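You operate a simulated robot arm through the tools that you are given. There is no shell and no other tool. Be economical: measure what you need, move in short steps, check, and stop when the job is done.

Carry out the task below with a simulated robot arm. There is one attempt and no reset: what you move stays moved.

JOB
Route the paprika to bin 1 and send it.
Fine: fan on first, then levers A3 and B5 down and D3 up; then press the send button; all the paprika lands in bin 1; other levers and knobs stay.

Only the result counts: the job must be done as asked and must still hold three seconds after the hand-in. Knocking over, shifting, dropping, spilling or breaking anything else fails it.

ROBOT AND FRAMES
A 7-joint arm with a three-finger gripper, on a carriage that runs on a rail from [-283, 1597] to [149, -845] (x, y) and turns from -3.665 to 2.147 rad about z. Base frame: it is fixed where the carriage stands at the start and does not move with it; the origin is on the floor, on the carriage's upright axis, x ahead of it, y to its left, z up. Units: mm, rad, N and s.
With the tool pointing down near the work surface it reaches from about 100 to 640 mm from the robot's upright axis, wherever it stands. Its first joint turns from -2.007 to 2.007 rad. Places, roughly: a five clamp knob [700, 200, 800]; a five lever [700, 100, 800]; a four lever [700, 100, 900]; a one clamp knob [700, 200, 1400]; a one lever [700, 100, 1400]; a three clamp knob [700, 200, 1100]; a three lever [700, 100, 1100]; a two lever [700, 100, 1200]; b five lever [700, -200, 800]; b four clamp knob [700, -100, 900]; b four lever [700, -200, 900]; b one lever [700, -200, 1400]; b three lever [700, -200, 1100]; b two clamp knob [700, -100, 1200]; b two lever [700, -200, 1200]; c five clamp knob [800, -500, 800]. Payload 2.69 kg.
The TCP is the grasp point between the finger pads, 30 mm short of the fingertips. In the tool frame z runs along the fingers and y along their closing line. The gripper opens to 128 mm. The gripper's body begins 117 mm behind the TCP.
Orientation is told as [roll, pitch, yaw] about the base's x, y, z axes, in that order, counted from this pose: with the fingers straight down and closing along the base's y, the tool's x points along the base's -x, its y along +y and its z along -z.

CONTROLS
- The arm moves only by the tool play_rows. Its argument "steps" is a list of rows, each a list of 7 numbers: the shift along the tool's x, y, z in units of 200 mm (1.0 is 200 mm), then the turn, a rotation vector about the tool's x, y, z in units of 120 degrees (1.0 is 120 degrees), then the closure in counts, from 0 (fully open) to 255 (shut). In form: [[tx, ty, tz, wx, wy, wz, grip], ...]. A call has 1 to 10 rows; each row is the pose to reach, as a shift and turn from the pose commanded when the call began, along the tool's axes at that moment. A call with a number of a shift or a turn outside -1 to 1 is refused whole. A row lasts 0.2 s, in which the tool goes at most 50 mm and 0.15 rad; a call with a longer step from one row to the next is refused whole, and so is a gripper value outside its range. A pose out of reach is approached as far as the arm can. The call stops where the force on the tool passes 50 N (or 10 N more than at its start, if that is more) or the arm is blocked; 0.2 s more then pass. Each finger halts on what it meets, pressing with about 43 N; the grip force reading is that of the motor and also rises with nothing between the fingers. The clock runs only during rows and for 0.2 s after the last one: add rows that repeat a pose to give the fingers time. The reply holds the time, the measured pose of the TCP, the force on the tool along the base axes, the opening and the grip force, in the units named above and with some noise, with the torque about the TCP (base axes, N m) and any sound that the robot's microphone picked up.
- Cameras (640 x 400 px; columns grow to the right, rows downward): "scene" is now at [19, 143.5, 1623.5]; the picture's right is [-0.33, -0.94, 0.00], its down [-0.65, 0.23, -0.72] and it looks along [0.68, -0.24, -0.69] (base axes); focal length 250 px, centre (320, 200). "wrist" rides on the gripper at [58, 54, -131] in the tool frame; the picture's right is [-0.68, 0.74, 0.00], its down [-0.62, -0.57, -0.55] and it looks along [-0.40, -0.37, 0.84] (tool axes); focal length 234 px, centre (320, 200). There is no depth. A picture from a camera that has moved, and an enlarged one, comes with that camera's place and axes in the base frame and with its lens.
- camera(camera): a new picture of that camera. No time passes.
- move_column(by): slides the trunk up (or, below 0, down) by that many mm; the arm and the scene camera ride with it, the base frame stays. It gives what a move gives, with no picture.
- base_move(legs): drives the robot by 1 to 6 legs, each [ahead, left, turn to the left] in mm, mm and rad, along the robot's own axes; the way and the turn of a leg run together, so that a leg with both is an arc; at most 1500 mm and 3.142 rad a leg. The arm and the cameras ride along, it lands a little off, and it stops where it bumps. It keeps to its track: a leg is cut to what the track allows. It gives what a move gives.
- aim_head(pan, tilt): turns the head with the scene camera to pan (to the left, within 2.705 rad either way) and tilt (down, from -0.506 to 1.204), counted from straight ahead of the robot. It gives what a move gives.
- zoom(camera, box): a new picture of the part [left, top, right, bottom] of that camera's present view, enlarged. No time passes.
- finish_job(): hands the job in; it is judged then, once.

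Go step by step. Nothing tells you exact positions but the pictures and the camera data: compare them with the known pose of the tool, close in by small moves and look again before you grip or let go. The budget is 120 turns and 78 pictures, counting those below and the enlarged ones. Unless the task says otherwise, let go and move clear before handing in, and close with one line.

The tools are called as a command line: name --pt "numbers of a row" for each row, then --argument value for the rest, lists and objects as JSON in quotes. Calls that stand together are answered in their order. play_rows: Moves the arm, as the interface text tells. Its arguments: {"type":"object","properties":{"steps":{"type":"array","items":{"type":"array","items":{"type":"number"}}}},"required":["steps"]} The other tools are called the same way: move_column (by) slides the trunk up or down; base_move (legs) drives the base; aim_head (pan, tilt) turns the head that bears the scene camera; camera (camera) takes a picture; zoom (camera, box) takes an enlarged picture of a part of a camera's view; finish_job () hands the job in.

At the start:

```text
t: 0.0
position: [492.0, 5.2, 1289.8]
orientation: [-0.001, 0.0, 0.0]
ft_force: [-0.4, -0.2, -0.4]
wrist_torque: [0.05, 0.01, -0.02]
width: 128.0
grasp_force: 0.1
trunk travel left (down, up): [-778.0, 212.0]
robot x, y, heading: [-2.2, -3.5, -0.003]
head pan, tilt: [-0.339, 0.764]
```

scene: 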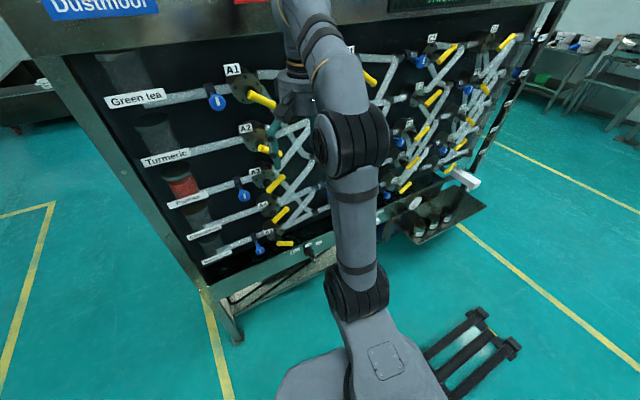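
wrist: 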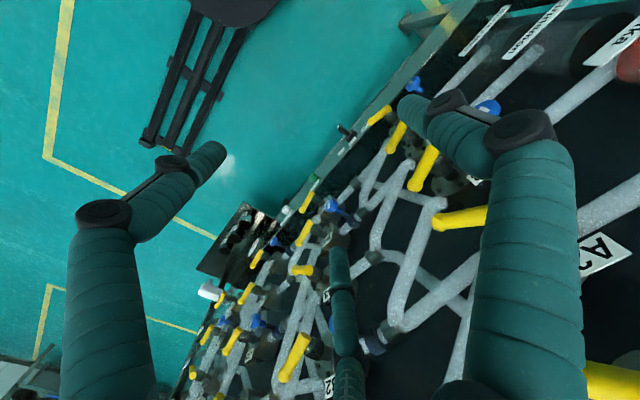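

I see a panel of levers in front, with the arm hiding part of it. I'll aim the head at the panel to survey the labels, and look for the fan and send controls.

aim_head --pan -0.3 --tilt 0.3

camera --camera "scene"

```text
t: 0.9
position: [493.1, 5.6, 1286.9]
orientation: [0.0, 0.002, 0.0]
ft_force: [0.4, 0.3, 0.3]
wrist_torque: [0.0, 0.02, 0.0]
width: 127.9
grasp_force: 0.1
trunk travel left (down, up): [-778.0, 212.0]
robot x, y, heading: [1.2, 4.4, -0.005]
head pan, tilt: [-0.3, 0.3]
```

```text
75 pictures are left
camera scene: at [30.6, 143.2, 1664.9], right [-0.3, -0.96, 0.0], down [-0.28, 0.09, -0.95], along [0.91, -0.28, -0.3], focal length 250 px, centre (320, 200)
```

scene: 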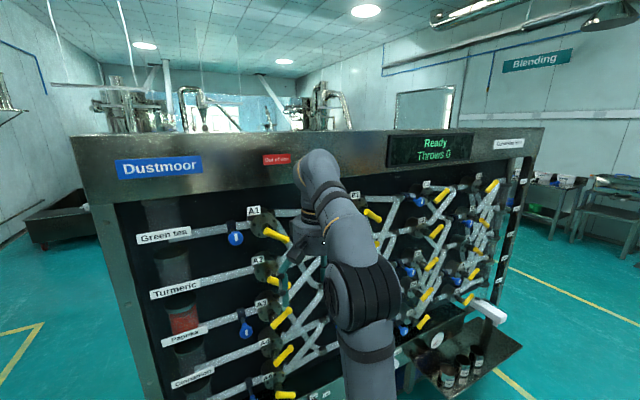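

The machine shows "Ready, Throws 0". I'll zoom on the right and left parts to read signs.

zoom --camera "scene" --box '[380, 130, 560, 400]'

zoom --camera "scene" --box '[120, 140, 380, 400]'

```text
1.48 times, centred on (470, 265) of scene
camera zoom: at [30.6, 143.2, 1664.9], right [-0.3, -0.96, 0.0], down [-0.28, 0.09, -0.95], along [0.91, -0.28, -0.3], focal length 370 px, centre (98, 104)
```

zoom: 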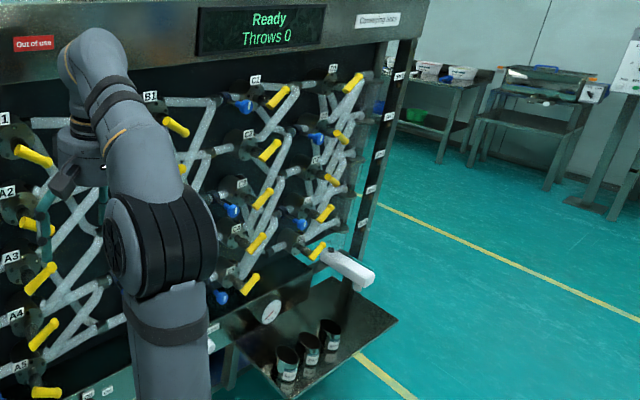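

```text
1.54 times, centred on (250, 270) of scene
camera zoom: at [30.6, 143.2, 1664.9], right [-0.3, -0.96, 0.0], down [-0.28, 0.09, -0.95], along [0.91, -0.28, -0.3], focal length 384 px, centre (428, 92)
```

zoom: 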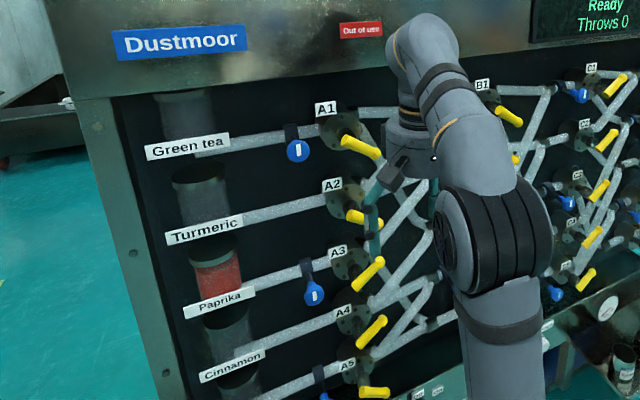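

The levers have yellow handles and the blue ones are clamp knobs. I'll drive along the rail to the right and square up to the panel so I can see the send button, fan and right columns.

base_move --legs '[[104, -591, 0], [0, 0, 0.175]]'

aim_head --pan 0.0 --tilt 0.5

camera --camera "scene"

```text
t: 5.0
position: [588.6, -494.4, 1289.0]
orientation: [0.0, 0.001, 0.186]
ft_force: [-0.1, -0.1, -0.7]
wrist_torque: [-0.04, 0.0, 0.03]
width: 127.8
grasp_force: 0.1
trunk travel left (down, up): [-778.0, 212.0]
robot x, y, heading: [107.4, -586.1, 0.185]
head pan, tilt: [-0.3, 0.3]
```

```text
t: 5.8
position: [587.2, -492.0, 1289.4]
orientation: [0.0, 0.0, 0.186]
ft_force: [0.7, -0.2, -0.9]
wrist_torque: [0.0, 0.0, 0.0]
width: 128.2
grasp_force: 0.1
trunk travel left (down, up): [-778.0, 212.0]
robot x, y, heading: [106.9, -589.3, 0.188]
head pan, tilt: [0.0, 0.499]
```

```text
72 pictures are left
camera scene: at [104.9, -415.5, 1646.7], right [0.18, -0.98, 0.0], down [-0.47, -0.09, -0.88], along [0.86, 0.16, -0.48], focal length 250 px, centre (320, 200)
```

scene: 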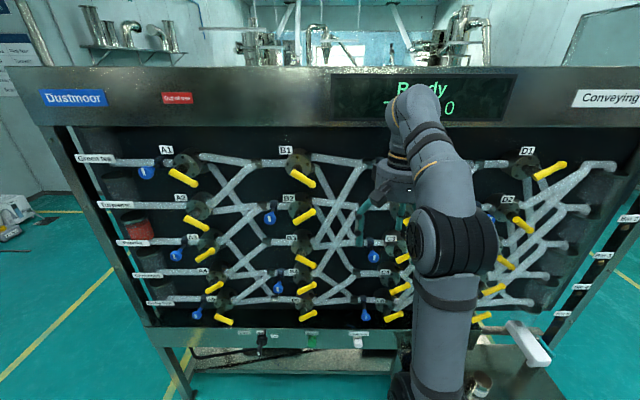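

Good overview. I'll zoom on the levers and the bottom strip.

zoom --camera "scene" --box '[60, 130, 400, 360]'

zoom --camera "scene" --box '[200, 300, 400, 400]'

zoom --camera "scene" --box '[400, 130, 640, 400]'

```text
1.74 times, centred on (230, 245) of scene
camera zoom: at [104.9, -415.5, 1646.7], right [0.18, -0.98, 0.0], down [-0.47, -0.09, -0.88], along [0.86, 0.16, -0.48], focal length 434 px, centre (476, 122)
```

zoom: 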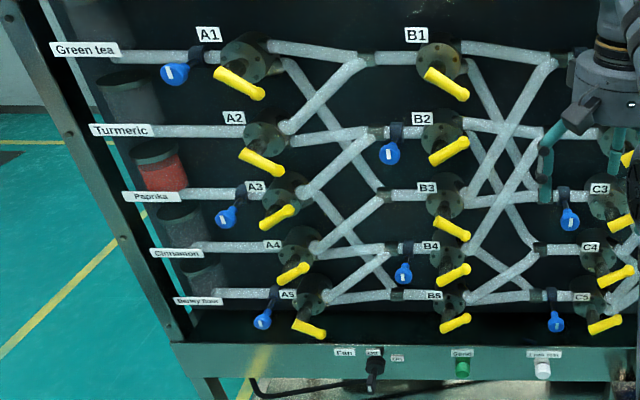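

```text
3.20 times, centred on (300, 350) of scene
camera zoom: at [104.9, -415.5, 1646.7], right [0.18, -0.98, 0.0], down [-0.47, -0.09, -0.88], along [0.86, 0.16, -0.48], focal length 799 px, centre (384, -280)
```

zoom: 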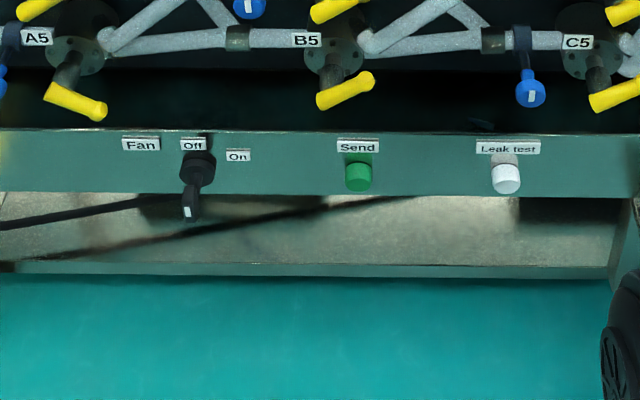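

```text
1.48 times, centred on (520, 265) of scene
camera zoom: at [104.9, -415.5, 1646.7], right [0.18, -0.98, 0.0], down [-0.47, -0.09, -0.88], along [0.86, 0.16, -0.48], focal length 370 px, centre (24, 104)
```

zoom: 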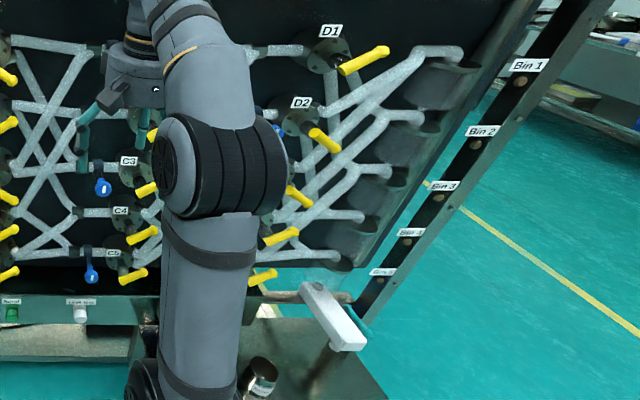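

Levers A3 and B5 point up, and D3 appears to point down. The fan switch is at the lower strip, currently Off, next to a green Send button. I'll check the clamp knobs and target levers closely.

zoom --camera "scene" --box '[130, 220, 240, 290]'

zoom --camera "scene" --box '[240, 190, 400, 330]'

```text
5.71 times, centred on (185, 255) of scene
camera zoom: at [104.9, -415.5, 1646.7], right [0.18, -0.98, 0.0], down [-0.47, -0.09, -0.88], along [0.86, 0.16, -0.48], focal length 1428 px, centre (1091, -114)
```

zoom: 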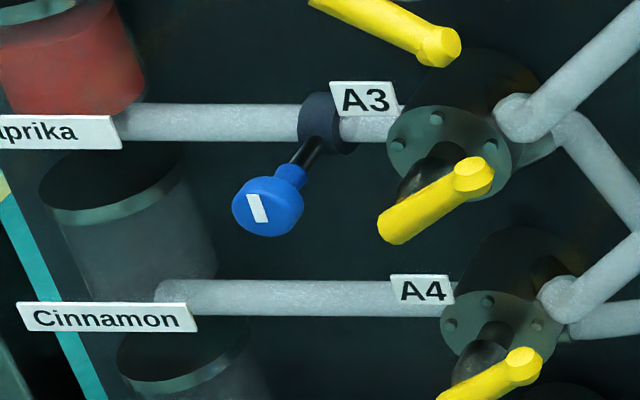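

```text
2.86 times, centred on (320, 260) of scene
camera zoom: at [104.9, -415.5, 1646.7], right [0.18, -0.98, 0.0], down [-0.47, -0.09, -0.88], along [0.86, 0.16, -0.48], focal length 714 px, centre (320, 29)
```

zoom: 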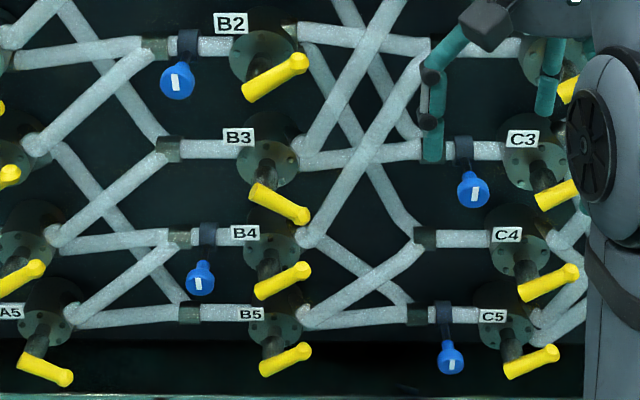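

The clamp knobs all seem alike and stay put. I'll now rotate the tool to point at the panel (fingers horizontal), in free space.

play_rows --pt "0 0 0 0 -0.07 0 0" --pt "0 0 0 0 -0.14 0 0" --pt "0 0 0 0 -0.21 0 0" --pt "0 0 0 0 -0.28 0 0" --pt "0 0 0 0 -0.35 0 0" --pt "0 0 0 0 -0.42 0 0" --pt "0 0 0 0 -0.49 0 40" --pt "0 0 0 0 -0.56 0 80" --pt "0 0 0 0 -0.63 0 100" --pt "0 0 0 0 -0.7 0 100"

play_rows --pt "0 0 0 0 -0.05 0 100"

```text
t: 8.0
position: [586.9, -494.0, 1289.4]
orientation: [0.026, -1.467, 0.158]
ft_force: [-0.2, -0.5, -0.6]
wrist_torque: [-0.02, 0.04, 0.01]
width: 77.7
grasp_force: 0.1
trunk travel left (down, up): [-778.0, 212.0]
robot x, y, heading: [101.8, -586.1, 0.189]
head pan, tilt: [0.0, 0.499]
```

```text
t: 8.4
position: [586.5, -493.6, 1290.8]
orientation: [2.599, -1.569, -2.415]
ft_force: [-0.4, -1.3, -0.5]
wrist_torque: [-0.03, 0.02, -0.01]
width: 77.8
grasp_force: 0.1
trunk travel left (down, up): [-778.0, 212.0]
robot x, y, heading: [104.9, -586.3, 0.183]
head pan, tilt: [0.0, 0.499]
```

The tool faces the panel. I'll drive left to line up with the fan switch, and lower the trunk partway.

base_move --legs '[[0, 411, -0.008]]'

move_column --by -450

camera --camera "scene"

camera --camera "wrist"

```text
t: 11.0
position: [515.2, -82.8, 1288.2]
orientation: [-2.726, -1.571, 2.9]
ft_force: [-0.4, 0.3, -0.2]
wrist_torque: [-0.02, -0.01, -0.01]
width: 77.6
grasp_force: 0.0
trunk travel left (down, up): [-778.0, 212.0]
robot x, y, heading: [27.3, -172.5, 0.177]
head pan, tilt: [0.0, 0.499]
```

```text
refused: -450 is not a number from -400 to 400
```

```text
66 pictures are left
camera scene: at [33.1, -0.3, 1646.5], right [0.18, -0.98, 0.0], down [-0.47, -0.08, -0.88], along [0.86, 0.15, -0.48], focal length 250 px, centre (320, 200)
```

scene: 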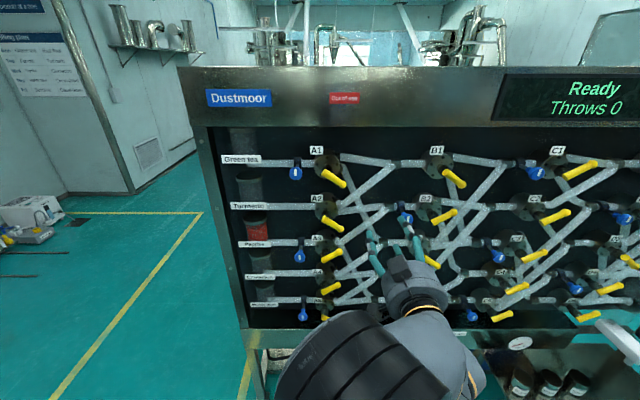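

```text
65 pictures are left
camera wrist: at [377.6, -53.7, 1229.2], right [-0.13, 0.73, 0.68], down [-0.44, -0.65, 0.62], along [0.89, -0.22, 0.4], focal length 234 px, centre (320, 200)
```

wrist: 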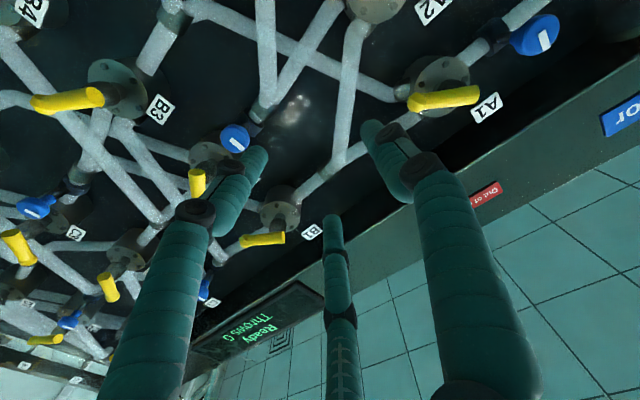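

The trunk moves at most 400 per call. I'll lower it now and look at the gripper more closely, since it seems to show three fingers.

zoom --camera "scene" --box '[340, 200, 480, 320]'

move_column --by -400

camera --camera "scene"

camera --camera "wrist"

```text
3.33 times, centred on (410, 260) of scene
camera zoom: at [33.1, -0.3, 1646.5], right [0.18, -0.98, 0.0], down [-0.47, -0.08, -0.88], along [0.86, 0.15, -0.48], focal length 833 px, centre (20, 0)
```

zoom: 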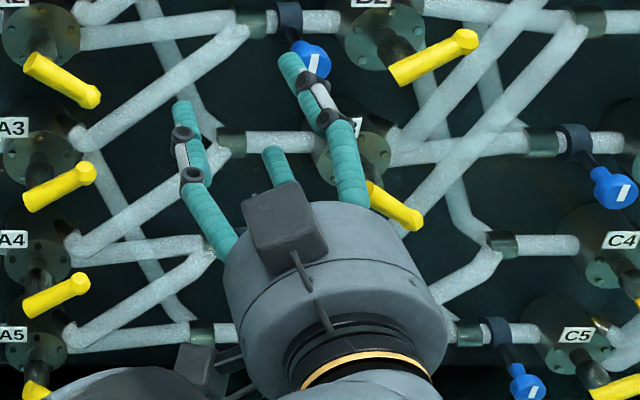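

```text
t: 14.8
position: [515.8, -83.3, 889.6]
orientation: [2.337, -1.571, -2.162]
ft_force: [0.2, -0.5, 0.1]
wrist_torque: [0.04, -0.01, 0.02]
width: 77.7
grasp_force: 0.0
trunk travel left (down, up): [-378.0, 612.0]
robot x, y, heading: [32.8, -174.9, 0.18]
head pan, tilt: [0.0, 0.499]
```

```text
63 pictures are left
camera scene: at [33.2, -0.9, 1246.6], right [0.18, -0.98, 0.0], down [-0.47, -0.08, -0.88], along [0.86, 0.15, -0.48], focal length 250 px, centre (320, 200)
```

scene: 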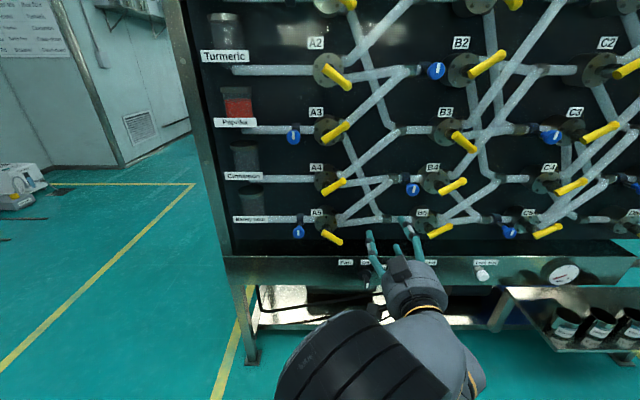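

```text
62 pictures are left
camera wrist: at [377.7, -54.2, 829.3], right [-0.13, 0.72, 0.68], down [-0.44, -0.65, 0.62], along [0.89, -0.22, 0.4], focal length 234 px, centre (320, 200)
```

wrist: 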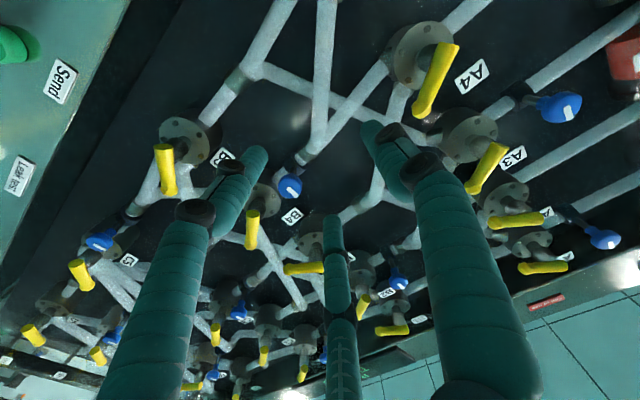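

The gripper shows one finger on its left and a pair on its right. I'll lower to the fan strip's height, staying well back from it, and look from both cameras.

move_column --by -250

camera --camera "scene"

camera --camera "wrist"

```text
t: 17.4
position: [516.5, -83.6, 638.7]
orientation: [2.232, -1.571, -2.06]
ft_force: [0.5, 0.2, -0.2]
wrist_torque: [0.01, -0.05, 0.02]
width: 77.7
grasp_force: 0.1
trunk travel left (down, up): [-128.0, 862.0]
robot x, y, heading: [26.7, -174.2, 0.172]
head pan, tilt: [0.0, 0.499]
```

```text
61 pictures are left
camera scene: at [33.2, -0.9, 996.6], right [0.18, -0.98, 0.0], down [-0.47, -0.08, -0.88], along [0.86, 0.15, -0.48], focal length 250 px, centre (320, 200)
```

scene: 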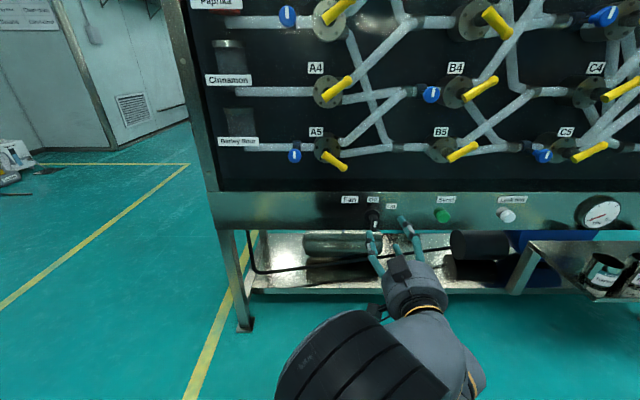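

```text
60 pictures are left
camera wrist: at [377.7, -54.2, 579.3], right [-0.13, 0.72, 0.68], down [-0.44, -0.65, 0.62], along [0.89, -0.22, 0.4], focal length 234 px, centre (320, 200)
```

wrist: 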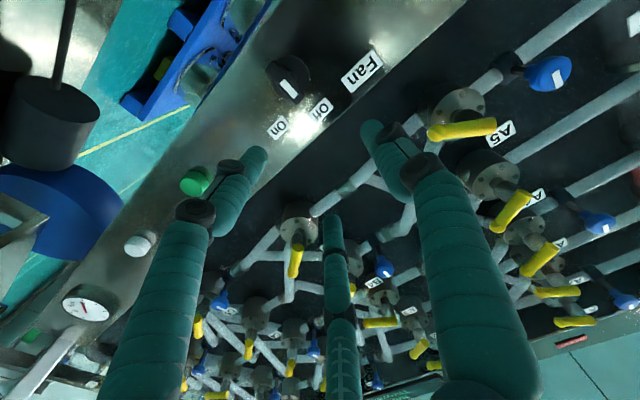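

The fan knob and green Send are visible in both views. I'll zoom on the knob in both to triangulate.

zoom --camera "scene" --box '[330, 185, 470, 245]'

zoom --camera "wrist" --box '[170, 30, 390, 210]'

```text
4.57 times, centred on (400, 215) of scene
camera zoom: at [33.2, -0.9, 996.6], right [0.18, -0.98, 0.0], down [-0.47, -0.08, -0.88], along [0.86, 0.15, -0.48], focal length 1142 px, centre (-46, 131)
```

zoom: 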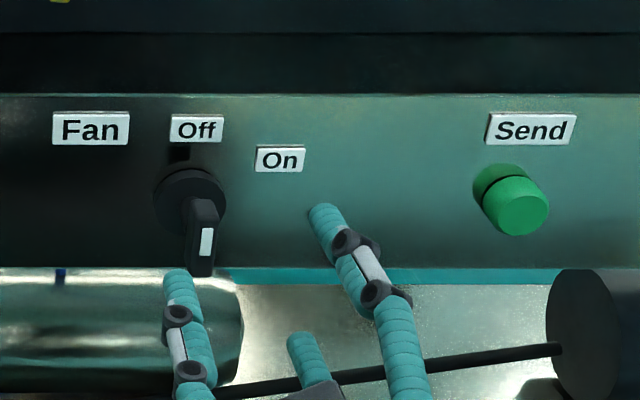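

```text
2.22 times, centred on (280, 120) of wrist
camera zoom: at [377.7, -54.2, 579.3], right [-0.13, 0.72, 0.68], down [-0.44, -0.65, 0.62], along [0.89, -0.22, 0.4], focal length 520 px, centre (409, 378)
```

zoom: 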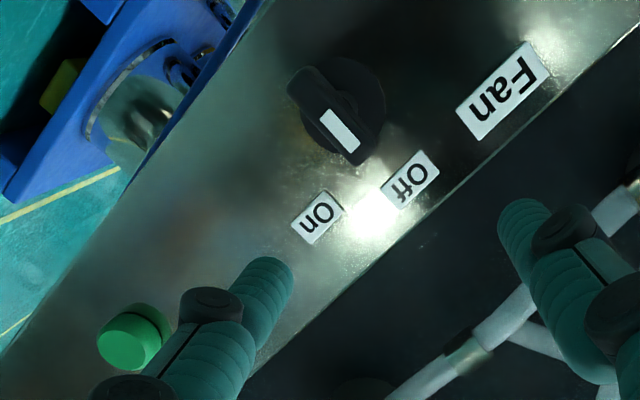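

The knob bar's face is at about (670, -54, 575) and the green button's face at about (745, -266, 576). I'll align the TCP with the knob, partway forward.

play_rows --pt "0.1 0 0.1 0 0 0 100" --pt "0.2 0.01 0.2 0 0 0 110" --pt "0.318 0.0135 0.35 0 0 0 120" --pt "0.318 0.0135 0.45 0 0 0 120"

camera --camera "wrist"

zoom --camera "scene" --box '[330, 185, 470, 245]'

```text
t: 18.6
position: [636.0, -105.4, 604.5]
orientation: [-0.324, -1.555, 0.406]
ft_force: [0.0, 1.2, -0.3]
wrist_torque: [0.01, -0.09, -0.23]
width: 67.6
grasp_force: 0.0
out of reach, approached as far as the arm can: row 1, 2, 3, 4
trunk travel left (down, up): [-128.0, 862.0]
robot x, y, heading: [31.3, -172.8, 0.177]
head pan, tilt: [0.0, 0.499]
stopped in row 4: the arm was blocked; the commanded pose is now the measured one
```

```text
57 pictures are left
camera wrist: at [500.3, -65.4, 547.2], right [-0.05, 0.74, 0.67], down [-0.49, -0.61, 0.63], along [0.87, -0.3, 0.39], focal length 234 px, centre (320, 200)
```

wrist: 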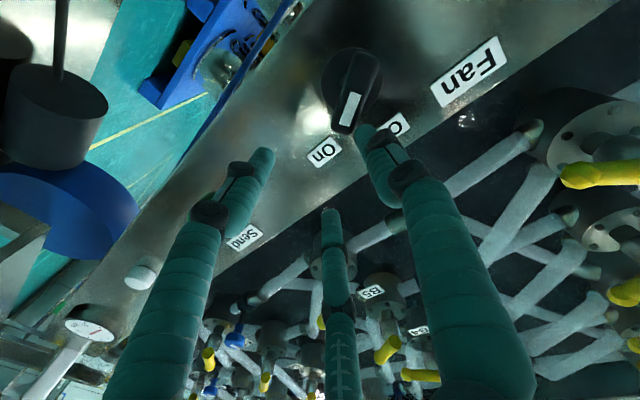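

```text
4.57 times, centred on (400, 215) of scene
camera zoom: at [37.9, 10.6, 993.4], right [0.18, -0.98, 0.01], down [-0.48, -0.1, -0.87], along [0.86, 0.15, -0.49], focal length 1142 px, centre (-46, 131)
```

zoom: 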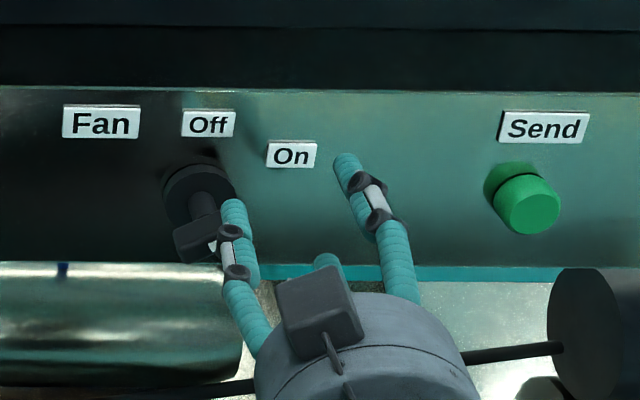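

The arm stopped short and to the right: out of reach in this posture, with the left finger close to the knob. I'll check the knob before backing off.

zoom --camera "wrist" --box '[260, 30, 480, 210]'

camera --camera "scene"

```text
2.22 times, centred on (370, 120) of wrist
camera zoom: at [500.3, -65.4, 547.2], right [-0.05, 0.74, 0.67], down [-0.49, -0.61, 0.63], along [0.87, -0.3, 0.39], focal length 520 px, centre (209, 378)
```

zoom: 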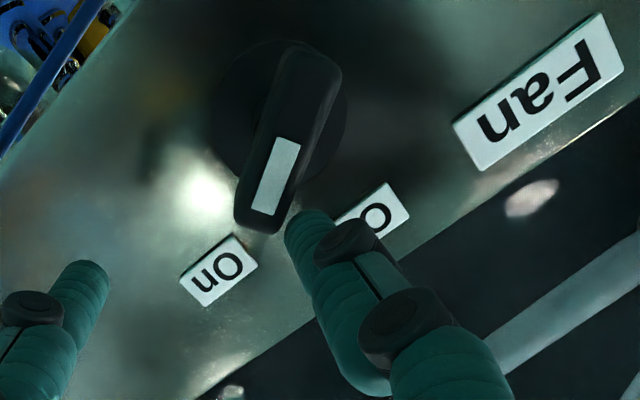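

```text
54 pictures are left
camera scene: at [37.9, 10.6, 993.4], right [0.18, -0.98, 0.01], down [-0.48, -0.1, -0.87], along [0.86, 0.15, -0.49], focal length 250 px, centre (320, 200)
```

scene: 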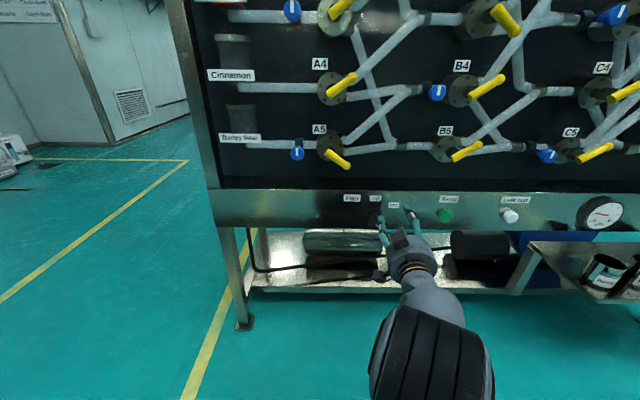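

The left finger has already swept the knob most of the way toward On, which is the wanted direction. I'll nudge further right in small steps to finish it.

play_rows --pt "0 -0.03 0 0 0 0 120" --pt "0 -0.06 0 0 0 0 120" --pt "0 -0.06 0 0 0 0 120"

zoom --camera "wrist" --box '[260, 30, 480, 210]'

```text
t: 19.4
position: [633.9, -114.2, 608.6]
orientation: [0.714, -1.557, -0.612]
ft_force: [0.2, 0.5, 0.3]
wrist_torque: [-0.01, 0.01, -0.03]
width: 67.6
grasp_force: 0.0
trunk travel left (down, up): [-128.0, 862.0]
robot x, y, heading: [31.6, -173.1, 0.177]
head pan, tilt: [0.0, 0.499]
```

```text
2.22 times, centred on (370, 120) of wrist
camera zoom: at [498.7, -74.5, 551.0], right [-0.07, 0.73, 0.68], down [-0.48, -0.62, 0.62], along [0.87, -0.28, 0.39], focal length 520 px, centre (209, 378)
```

zoom: 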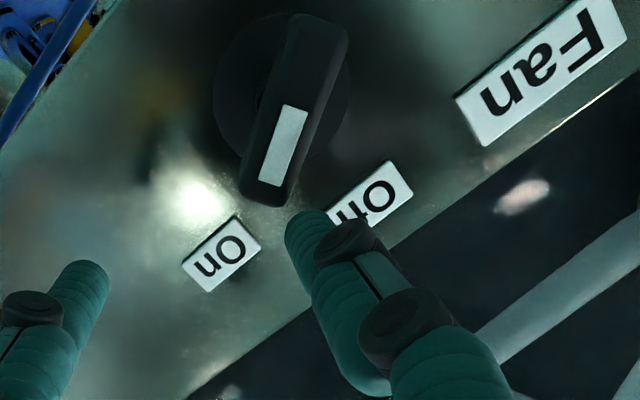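

The knob now points right at On: the bar angle matches the direction to the On label. I'll back away and confirm with the scene camera and the display.

play_rows --pt "0 0 -0.15 0 0 0 120" --pt "0 0 -0.35 0 0 0 120" --pt "0 0 -0.55 0 0 0 120"

aim_head --pan -0.3 --tilt -0.1

camera --camera "scene"

camera --camera "wrist"

```text
t: 20.2
position: [542.6, -85.9, 634.7]
orientation: [0.833, -1.555, -0.723]
ft_force: [-4.6, -3.4, 2.5]
wrist_torque: [-0.01, 0.28, 0.25]
width: 68.1
grasp_force: 0.2
out of reach, approached as far as the arm can: row 1, 2, 3
trunk travel left (down, up): [-128.0, 862.0]
robot x, y, heading: [32.3, -172.7, 0.175]
head pan, tilt: [0.0, 0.499]
```

```text
t: 21.2
position: [544.8, -80.8, 633.1]
orientation: [0.617, -1.551, -0.497]
ft_force: [-0.6, 0.0, 0.4]
wrist_torque: [-0.02, -0.03, 0.03]
width: 67.8
grasp_force: 0.0
trunk travel left (down, up): [-128.0, 862.0]
robot x, y, heading: [30.0, -171.8, 0.176]
head pan, tilt: [-0.3, -0.099]
```

```text
52 pictures are left
camera scene: at [30.1, -27.6, 1051.5], right [-0.12, -0.99, 0.0], down [0.1, -0.01, -1.0], along [0.99, -0.12, 0.1], focal length 250 px, centre (320, 200)
```

scene: 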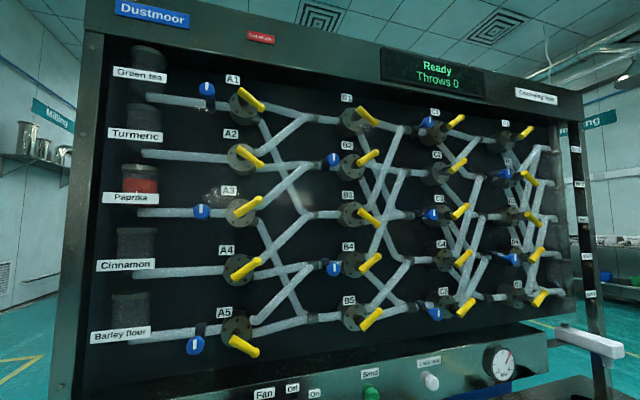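

```text
51 pictures are left
camera wrist: at [407.9, -43.4, 575.6], right [-0.08, 0.72, 0.68], down [-0.47, -0.63, 0.62], along [0.88, -0.27, 0.39], focal length 234 px, centre (320, 200)
```

wrist: 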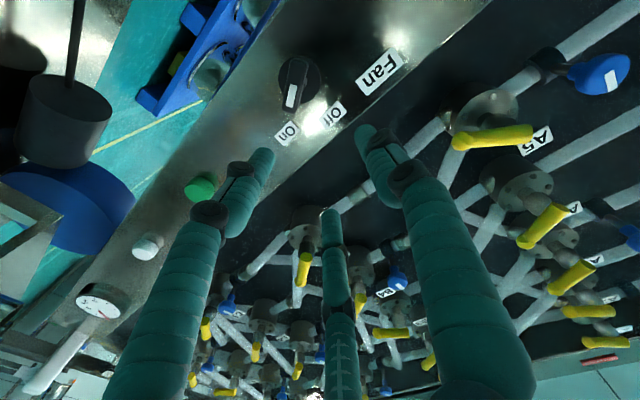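

The knob is on On. Next is B5: its handle pivot is near (677, -212, 790) and its tip near (687, -270, 826). I'll raise the trunk, shift right, and use the single left finger to push the handle down.

move_column --by 230

base_move --legs '[[0, -251, 0]]'

play_rows --pt "0 0 0 0 0 0 50" --pt "0 0 0 0 0 0 50" --pt "0 0 0 0 0 0 50"

aim_head --pan 0.1 --tilt 0.5

camera --camera "scene"

camera --camera "wrist"

```text
t: 23.6
position: [539.7, -84.2, 863.7]
orientation: [0.618, -1.555, -0.514]
ft_force: [-0.4, 0.2, 0.1]
wrist_torque: [0.02, 0.02, 0.01]
width: 67.9
grasp_force: 0.0
trunk travel left (down, up): [-358.0, 632.0]
robot x, y, heading: [26.1, -176.2, 0.179]
head pan, tilt: [-0.3, -0.099]
```

```text
t: 25.4
position: [582.9, -328.3, 863.1]
orientation: [0.618, -1.552, -0.507]
ft_force: [-0.2, -0.2, -1.3]
wrist_torque: [-0.05, -0.01, 0.01]
width: 67.6
grasp_force: 0.0
trunk travel left (down, up): [-358.0, 632.0]
robot x, y, heading: [74.8, -423.7, 0.182]
head pan, tilt: [-0.3, -0.099]
```

```text
t: 26.2
position: [582.5, -328.0, 863.5]
orientation: [0.622, -1.552, -0.511]
ft_force: [0.0, -0.6, -0.4]
wrist_torque: [0.04, 0.01, -0.01]
width: 103.1
grasp_force: 0.0
trunk travel left (down, up): [-358.0, 632.0]
robot x, y, heading: [75.0, -420.8, 0.18]
head pan, tilt: [-0.3, -0.099]
```

```text
t: 27.2
position: [583.5, -327.1, 863.4]
orientation: [0.622, -1.554, -0.512]
ft_force: [0.5, 0.3, -0.3]
wrist_torque: [0.0, 0.02, -0.04]
width: 103.2
grasp_force: 0.0
trunk travel left (down, up): [-358.0, 632.0]
robot x, y, heading: [76.1, -423.4, 0.179]
head pan, tilt: [0.099, 0.499]
```

```text
50 pictures are left
camera scene: at [73.7, -238.8, 1226.7], right [0.28, -0.96, 0.0], down [-0.46, -0.13, -0.88], along [0.84, 0.24, -0.48], focal length 250 px, centre (320, 200)
```

scene: 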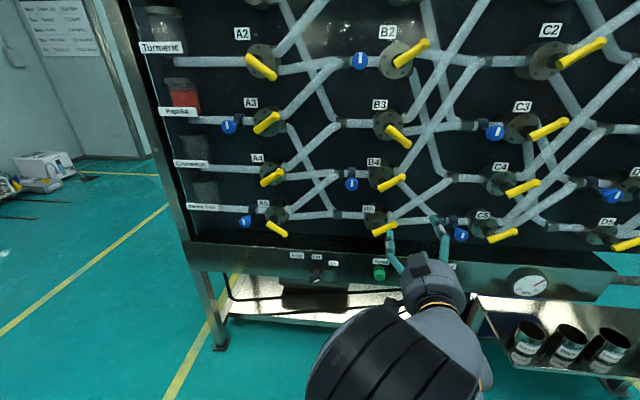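

```text
49 pictures are left
camera wrist: at [446.9, -289.0, 806.3], right [-0.07, 0.73, 0.68], down [-0.47, -0.63, 0.62], along [0.88, -0.28, 0.39], focal length 234 px, centre (320, 200)
```

wrist: 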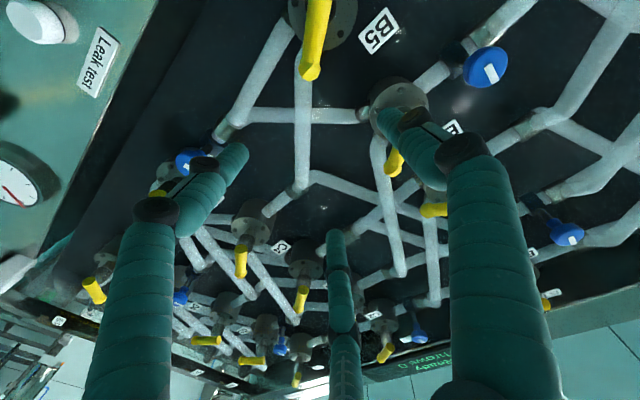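

B5's handle is visible in both views. A zoom on B5 will refine its place.

zoom --camera "scene" --box '[350, 190, 470, 280]'

```text
4.44 times, centred on (410, 235) of scene
camera zoom: at [73.7, -238.8, 1226.7], right [0.28, -0.96, 0.0], down [-0.46, -0.13, -0.88], along [0.84, 0.24, -0.48], focal length 1110 px, centre (-80, 44)
```

zoom: 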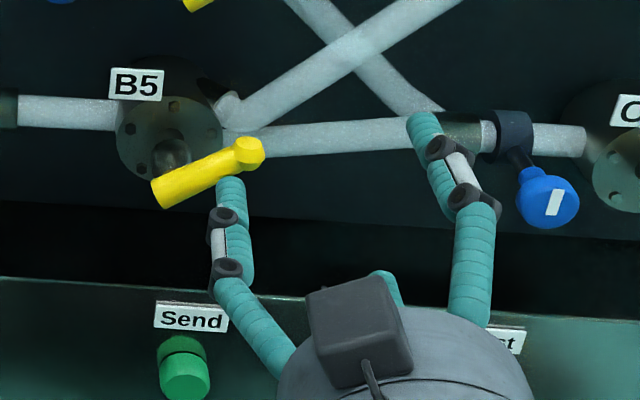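

B5's tip is at about (714, -283, 812) and its pivot at about (705, -231, 780). The left finger sits above it, so I'll move 20 mm right and go forward in stages.

play_rows --pt "0 -0.1 0.1 0 0 0 50" --pt "0 -0.1 0.3 0 0 0 50"

play_rows --pt "0 0 0.15 0 0 0 50" --pt "0 0 0.29 0 0 0 50"

camera --camera "wrist"

zoom --camera "scene" --box '[350, 190, 470, 280]'

```text
t: 27.8
position: [646.3, -342.2, 859.9]
orientation: [0.595, -1.551, -0.486]
ft_force: [-0.3, -0.1, 0.3]
wrist_torque: [0.0, -0.02, 0.0]
width: 102.7
grasp_force: 0.2
trunk travel left (down, up): [-358.0, 632.0]
robot x, y, heading: [72.8, -420.5, 0.182]
head pan, tilt: [0.099, 0.499]
```

```text
t: 28.4
position: [701.5, -335.7, 860.3]
orientation: [0.599, -1.552, -0.488]
ft_force: [0.0, 0.2, 0.0]
wrist_torque: [-0.02, 0.01, -0.04]
width: 102.8
grasp_force: 0.1
trunk travel left (down, up): [-358.0, 632.0]
robot x, y, heading: [71.3, -419.7, 0.188]
head pan, tilt: [0.099, 0.499]
```

```text
47 pictures are left
camera wrist: at [566.0, -295.8, 803.4], right [-0.07, 0.73, 0.68], down [-0.47, -0.63, 0.62], along [0.88, -0.28, 0.39], focal length 234 px, centre (320, 200)
```

wrist: 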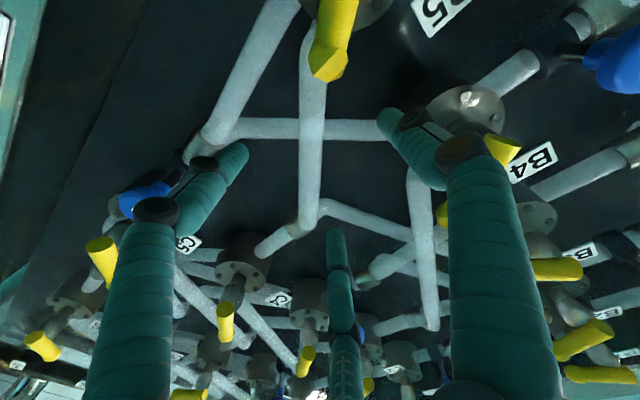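

```text
4.44 times, centred on (410, 235) of scene
camera zoom: at [73.6, -238.7, 1226.6], right [0.28, -0.96, 0.0], down [-0.46, -0.13, -0.88], along [0.84, 0.24, -0.48], focal length 1110 px, centre (-80, 44)
```

zoom: 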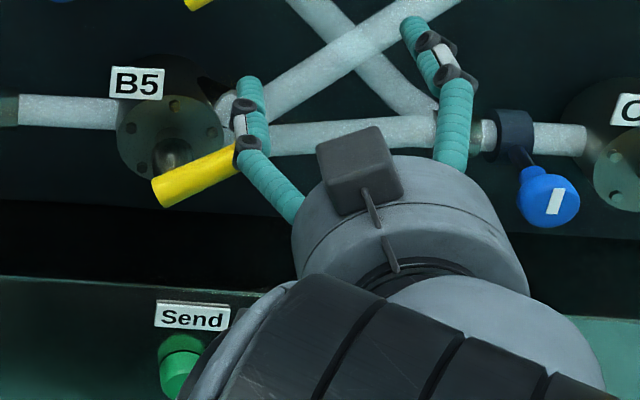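

Reach is fine here. I'll shift 8 mm left and push down with the left finger.

play_rows --pt "0.08 0.04 0 0 0 0 50" --pt "0.16 0.04 0 0 0 0 50" --pt "0.24 0.04 0 0 0 0 50" --pt "0.32 0.04 0 0 0 0 50" --pt "0.4 0.04 0 0 0 0 50" --pt "0.46 0.04 0 0 0 0 50"

camera --camera "wrist"

zoom --camera "scene" --box '[350, 190, 470, 280]'

```text
t: 29.8
position: [731.8, -335.9, 784.4]
orientation: [0.276, -1.527, -0.185]
ft_force: [-0.3, -0.3, -0.2]
wrist_torque: [-0.02, -0.01, 0.03]
width: 102.8
grasp_force: 0.0
out of reach, approached as far as the arm can: row 3, 4, 5, 6
trunk travel left (down, up): [-358.0, 632.0]
robot x, y, heading: [77.4, -419.4, 0.189]
head pan, tilt: [0.099, 0.499]
```

```text
45 pictures are left
camera wrist: at [594.2, -295.1, 731.2], right [-0.04, 0.73, 0.68], down [-0.47, -0.62, 0.63], along [0.88, -0.3, 0.36], focal length 234 px, centre (320, 200)
```

wrist: 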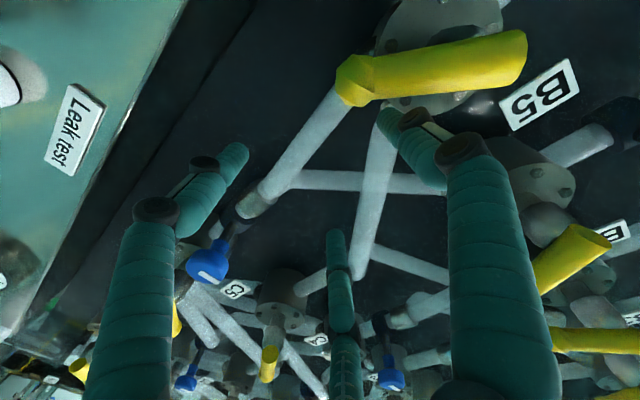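

```text
4.44 times, centred on (410, 235) of scene
camera zoom: at [89.4, -214.8, 1221.4], right [0.28, -0.96, 0.02], down [-0.47, -0.15, -0.87], along [0.84, 0.23, -0.5], focal length 1110 px, centre (-80, 44)
```

zoom: 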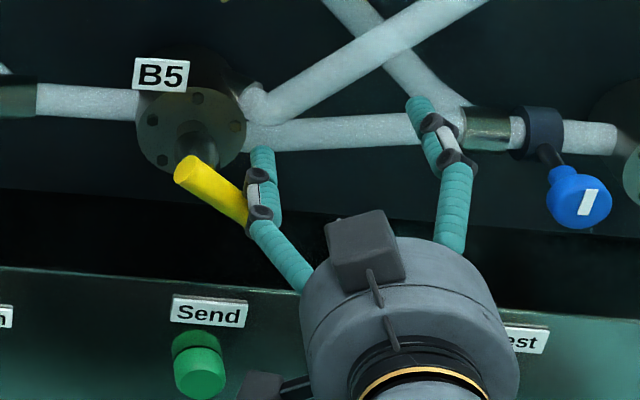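

B5 is now down. The arm drifts when low relative to the trunk, so I'll retreat up and back and use the trunk for height from now on.

play_rows --pt "-0.1 0 -0.05 0 0 0 50" --pt "-0.25 0 -0.2 0 0 0 50" --pt "-0.4 0 -0.4 0 0 0 50" --pt "-0.45 0 -0.6 0 0 0 50"

camera --camera "scene"

```text
t: 30.8
position: [600.0, -340.5, 888.4]
orientation: [0.598, -1.552, -0.482]
ft_force: [-0.2, 0.2, -0.7]
wrist_torque: [-0.02, 0.0, -0.05]
width: 103.1
grasp_force: 0.0
trunk travel left (down, up): [-358.0, 632.0]
robot x, y, heading: [77.4, -416.8, 0.179]
head pan, tilt: [0.099, 0.499]
```

```text
43 pictures are left
camera scene: at [73.9, -238.3, 1226.3], right [0.28, -0.96, 0.0], down [-0.46, -0.13, -0.88], along [0.84, 0.24, -0.48], focal length 250 px, centre (320, 200)
```

scene: 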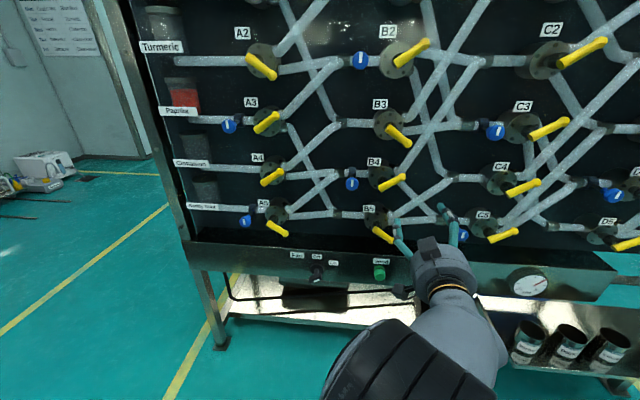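

B5 is done and the others are unchanged. For A3 (tip about (658, 38, 1115), base about (647, 96, 1072)), I'll drive left and raise the trunk and arm.

base_move --legs '[[0, 324, 0]]'

move_column --by 190

play_rows --pt "-0.2 0 0 0 0 0 50" --pt "-0.36 0 0 0 0 0 50"

camera --camera "scene"

camera --camera "wrist"

```text
t: 33.0
position: [544.4, -24.6, 887.6]
orientation: [0.619, -1.555, -0.506]
ft_force: [0.4, 0.2, 0.2]
wrist_torque: [-0.02, -0.02, -0.01]
width: 102.9
grasp_force: 0.0
trunk travel left (down, up): [-358.0, 632.0]
robot x, y, heading: [19.4, -104.9, 0.177]
head pan, tilt: [0.099, 0.499]
```

```text
t: 35.1
position: [544.3, -24.6, 1077.6]
orientation: [0.616, -1.553, -0.504]
ft_force: [0.7, 0.0, -0.1]
wrist_torque: [0.02, -0.01, -0.02]
width: 102.6
grasp_force: 0.0
trunk travel left (down, up): [-548.0, 442.0]
robot x, y, heading: [20.4, -104.8, 0.186]
head pan, tilt: [0.099, 0.499]
```

```text
t: 35.7
position: [544.4, -24.8, 1150.6]
orientation: [0.609, -1.551, -0.496]
ft_force: [0.4, 0.3, -0.5]
wrist_torque: [0.0, -0.03, -0.02]
width: 102.8
grasp_force: 0.1
trunk travel left (down, up): [-548.0, 442.0]
robot x, y, heading: [16.1, -105.7, 0.187]
head pan, tilt: [0.099, 0.499]
```

```text
42 pictures are left
camera scene: at [17.4, 78.3, 1416.5], right [0.28, -0.96, 0.0], down [-0.46, -0.13, -0.88], along [0.84, 0.25, -0.48], focal length 250 px, centre (320, 200)
```

scene: 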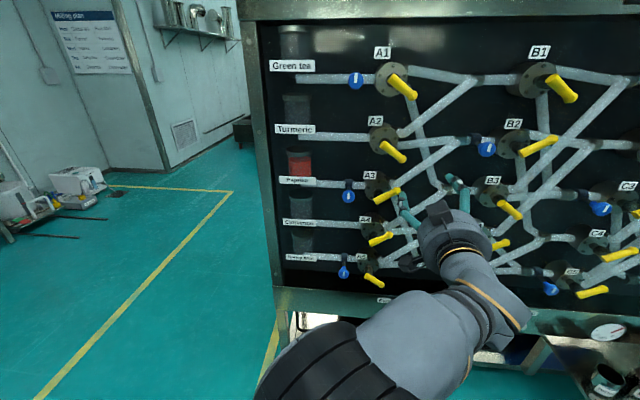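

```text
41 pictures are left
camera wrist: at [409.0, 14.0, 1092.8], right [-0.07, 0.73, 0.68], down [-0.47, -0.63, 0.62], along [0.88, -0.28, 0.39], focal length 234 px, centre (320, 200)
```

wrist: 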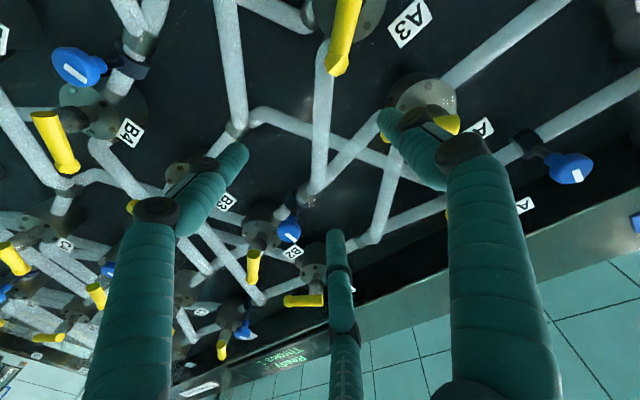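

Alignment is good and the A3 tip estimate agrees between cameras. I'll shift 4 mm left, go forward 100 mm, then push down.

play_rows --pt "0 0.02 0.15 0 0 0 50" --pt "0 0.02 0.35 0 0 0 50" --pt "0 0.02 0.5 0 0 0 50"

play_rows --pt "0.08 0 0 0 0 0 50" --pt "0.16 0 0 0 0 0 50" --pt "0.24 0 0 0 0 0 50" --pt "0.32 0 0 0 0 0 50" --pt "0.38 0 0 0 0 0 50" --pt "0.42 0 0 0 0 0 50"

camera --camera "wrist"

zoom --camera "scene" --box '[340, 150, 460, 240]'

```text
t: 36.5
position: [646.4, -10.5, 1148.6]
orientation: [0.591, -1.552, -0.479]
ft_force: [0.6, -0.2, -0.4]
wrist_torque: [-0.02, 0.01, 0.0]
width: 102.8
grasp_force: 0.0
trunk travel left (down, up): [-548.0, 442.0]
robot x, y, heading: [20.6, -105.4, 0.186]
head pan, tilt: [0.099, 0.499]
```

```text
t: 37.9
position: [642.8, -10.5, 1068.3]
orientation: [1.004, -1.554, -0.894]
ft_force: [1.4, -4.1, 14.0]
wrist_torque: [0.06, 1.46, 0.3]
width: 102.8
grasp_force: 0.0
trunk travel left (down, up): [-548.0, 442.0]
robot x, y, heading: [20.1, -107.5, 0.182]
head pan, tilt: [0.099, 0.499]
```

```text
40 pictures are left
camera wrist: at [506.6, 28.1, 1009.8], right [-0.07, 0.72, 0.69], down [-0.48, -0.63, 0.61], along [0.88, -0.28, 0.39], focal length 234 px, centre (320, 200)
```

wrist: 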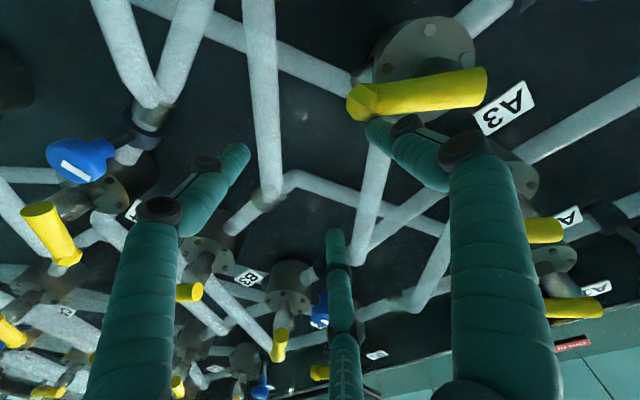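

```text
4.44 times, centred on (400, 195) of scene
camera zoom: at [15.9, 77.4, 1417.0], right [0.28, -0.96, 0.0], down [-0.46, -0.13, -0.88], along [0.84, 0.25, -0.48], focal length 1110 px, centre (-36, 222)
```

zoom: 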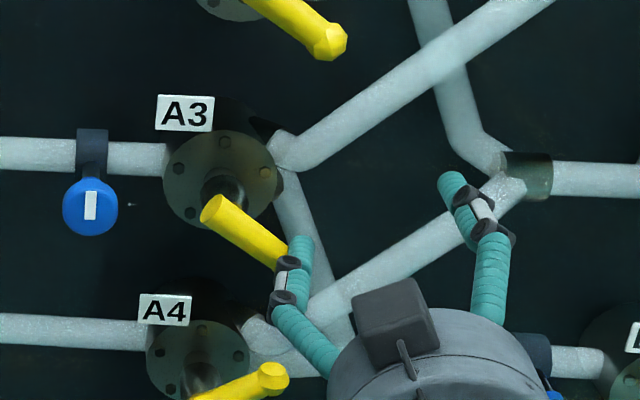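

A3 is down and resting on its stop. I'll retreat up and back.

play_rows --pt "-0.1 0 0 0 0 0 50" --pt "-0.2 0 -0.15 0 0 0 50" --pt "-0.2 0 -0.35 0 0 0 50" --pt "-0.2 0 -0.55 0 0 0 50"

base_move --legs '[[0, -750, 0]]'

aim_head --pan 0.0 --tilt 0.4

camera --camera "scene"

camera --camera "wrist"

```text
t: 38.9
position: [534.0, -22.7, 1102.7]
orientation: [0.653, -1.552, -0.541]
ft_force: [-0.5, -0.4, -0.3]
wrist_torque: [0.01, 0.0, 0.02]
width: 103.1
grasp_force: 0.0
trunk travel left (down, up): [-548.0, 442.0]
robot x, y, heading: [16.8, -107.4, 0.181]
head pan, tilt: [0.099, 0.499]
```

```text
t: 42.9
position: [666.3, -763.4, 1103.4]
orientation: [0.632, -1.553, -0.529]
ft_force: [0.7, -0.1, 0.5]
wrist_torque: [-0.01, 0.0, 0.04]
width: 102.8
grasp_force: 0.1
trunk travel left (down, up): [-548.0, 442.0]
robot x, y, heading: [151.2, -841.1, 0.181]
head pan, tilt: [0.099, 0.499]
```

```text
t: 43.6
position: [666.7, -763.1, 1103.8]
orientation: [0.626, -1.553, -0.52]
ft_force: [-0.2, -0.2, -0.1]
wrist_torque: [0.01, 0.02, 0.02]
width: 102.8
grasp_force: 0.1
trunk travel left (down, up): [-548.0, 442.0]
robot x, y, heading: [147.2, -841.0, 0.177]
head pan, tilt: [0.0, 0.4]
```

```text
38 pictures are left
camera scene: at [152.5, -667.6, 1425.7], right [0.18, -0.98, 0.0], down [-0.38, -0.07, -0.92], along [0.91, 0.16, -0.39], focal length 250 px, centre (320, 200)
```

scene: 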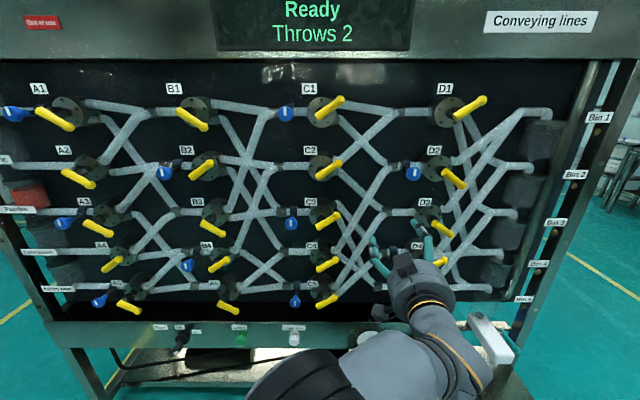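

```text
37 pictures are left
camera wrist: at [529.7, -724.0, 1046.4], right [-0.07, 0.73, 0.68], down [-0.48, -0.63, 0.62], along [0.88, -0.28, 0.39], focal length 234 px, centre (320, 200)
```

wrist: 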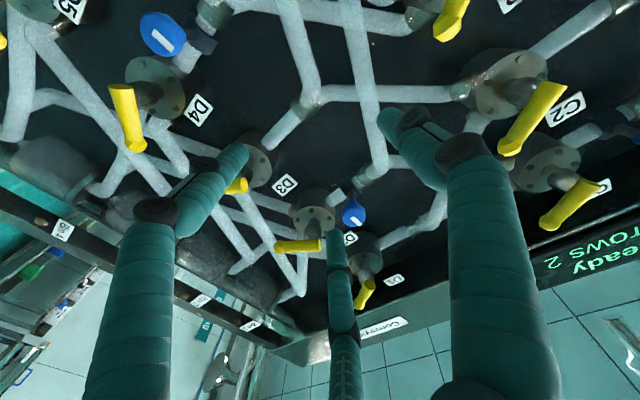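

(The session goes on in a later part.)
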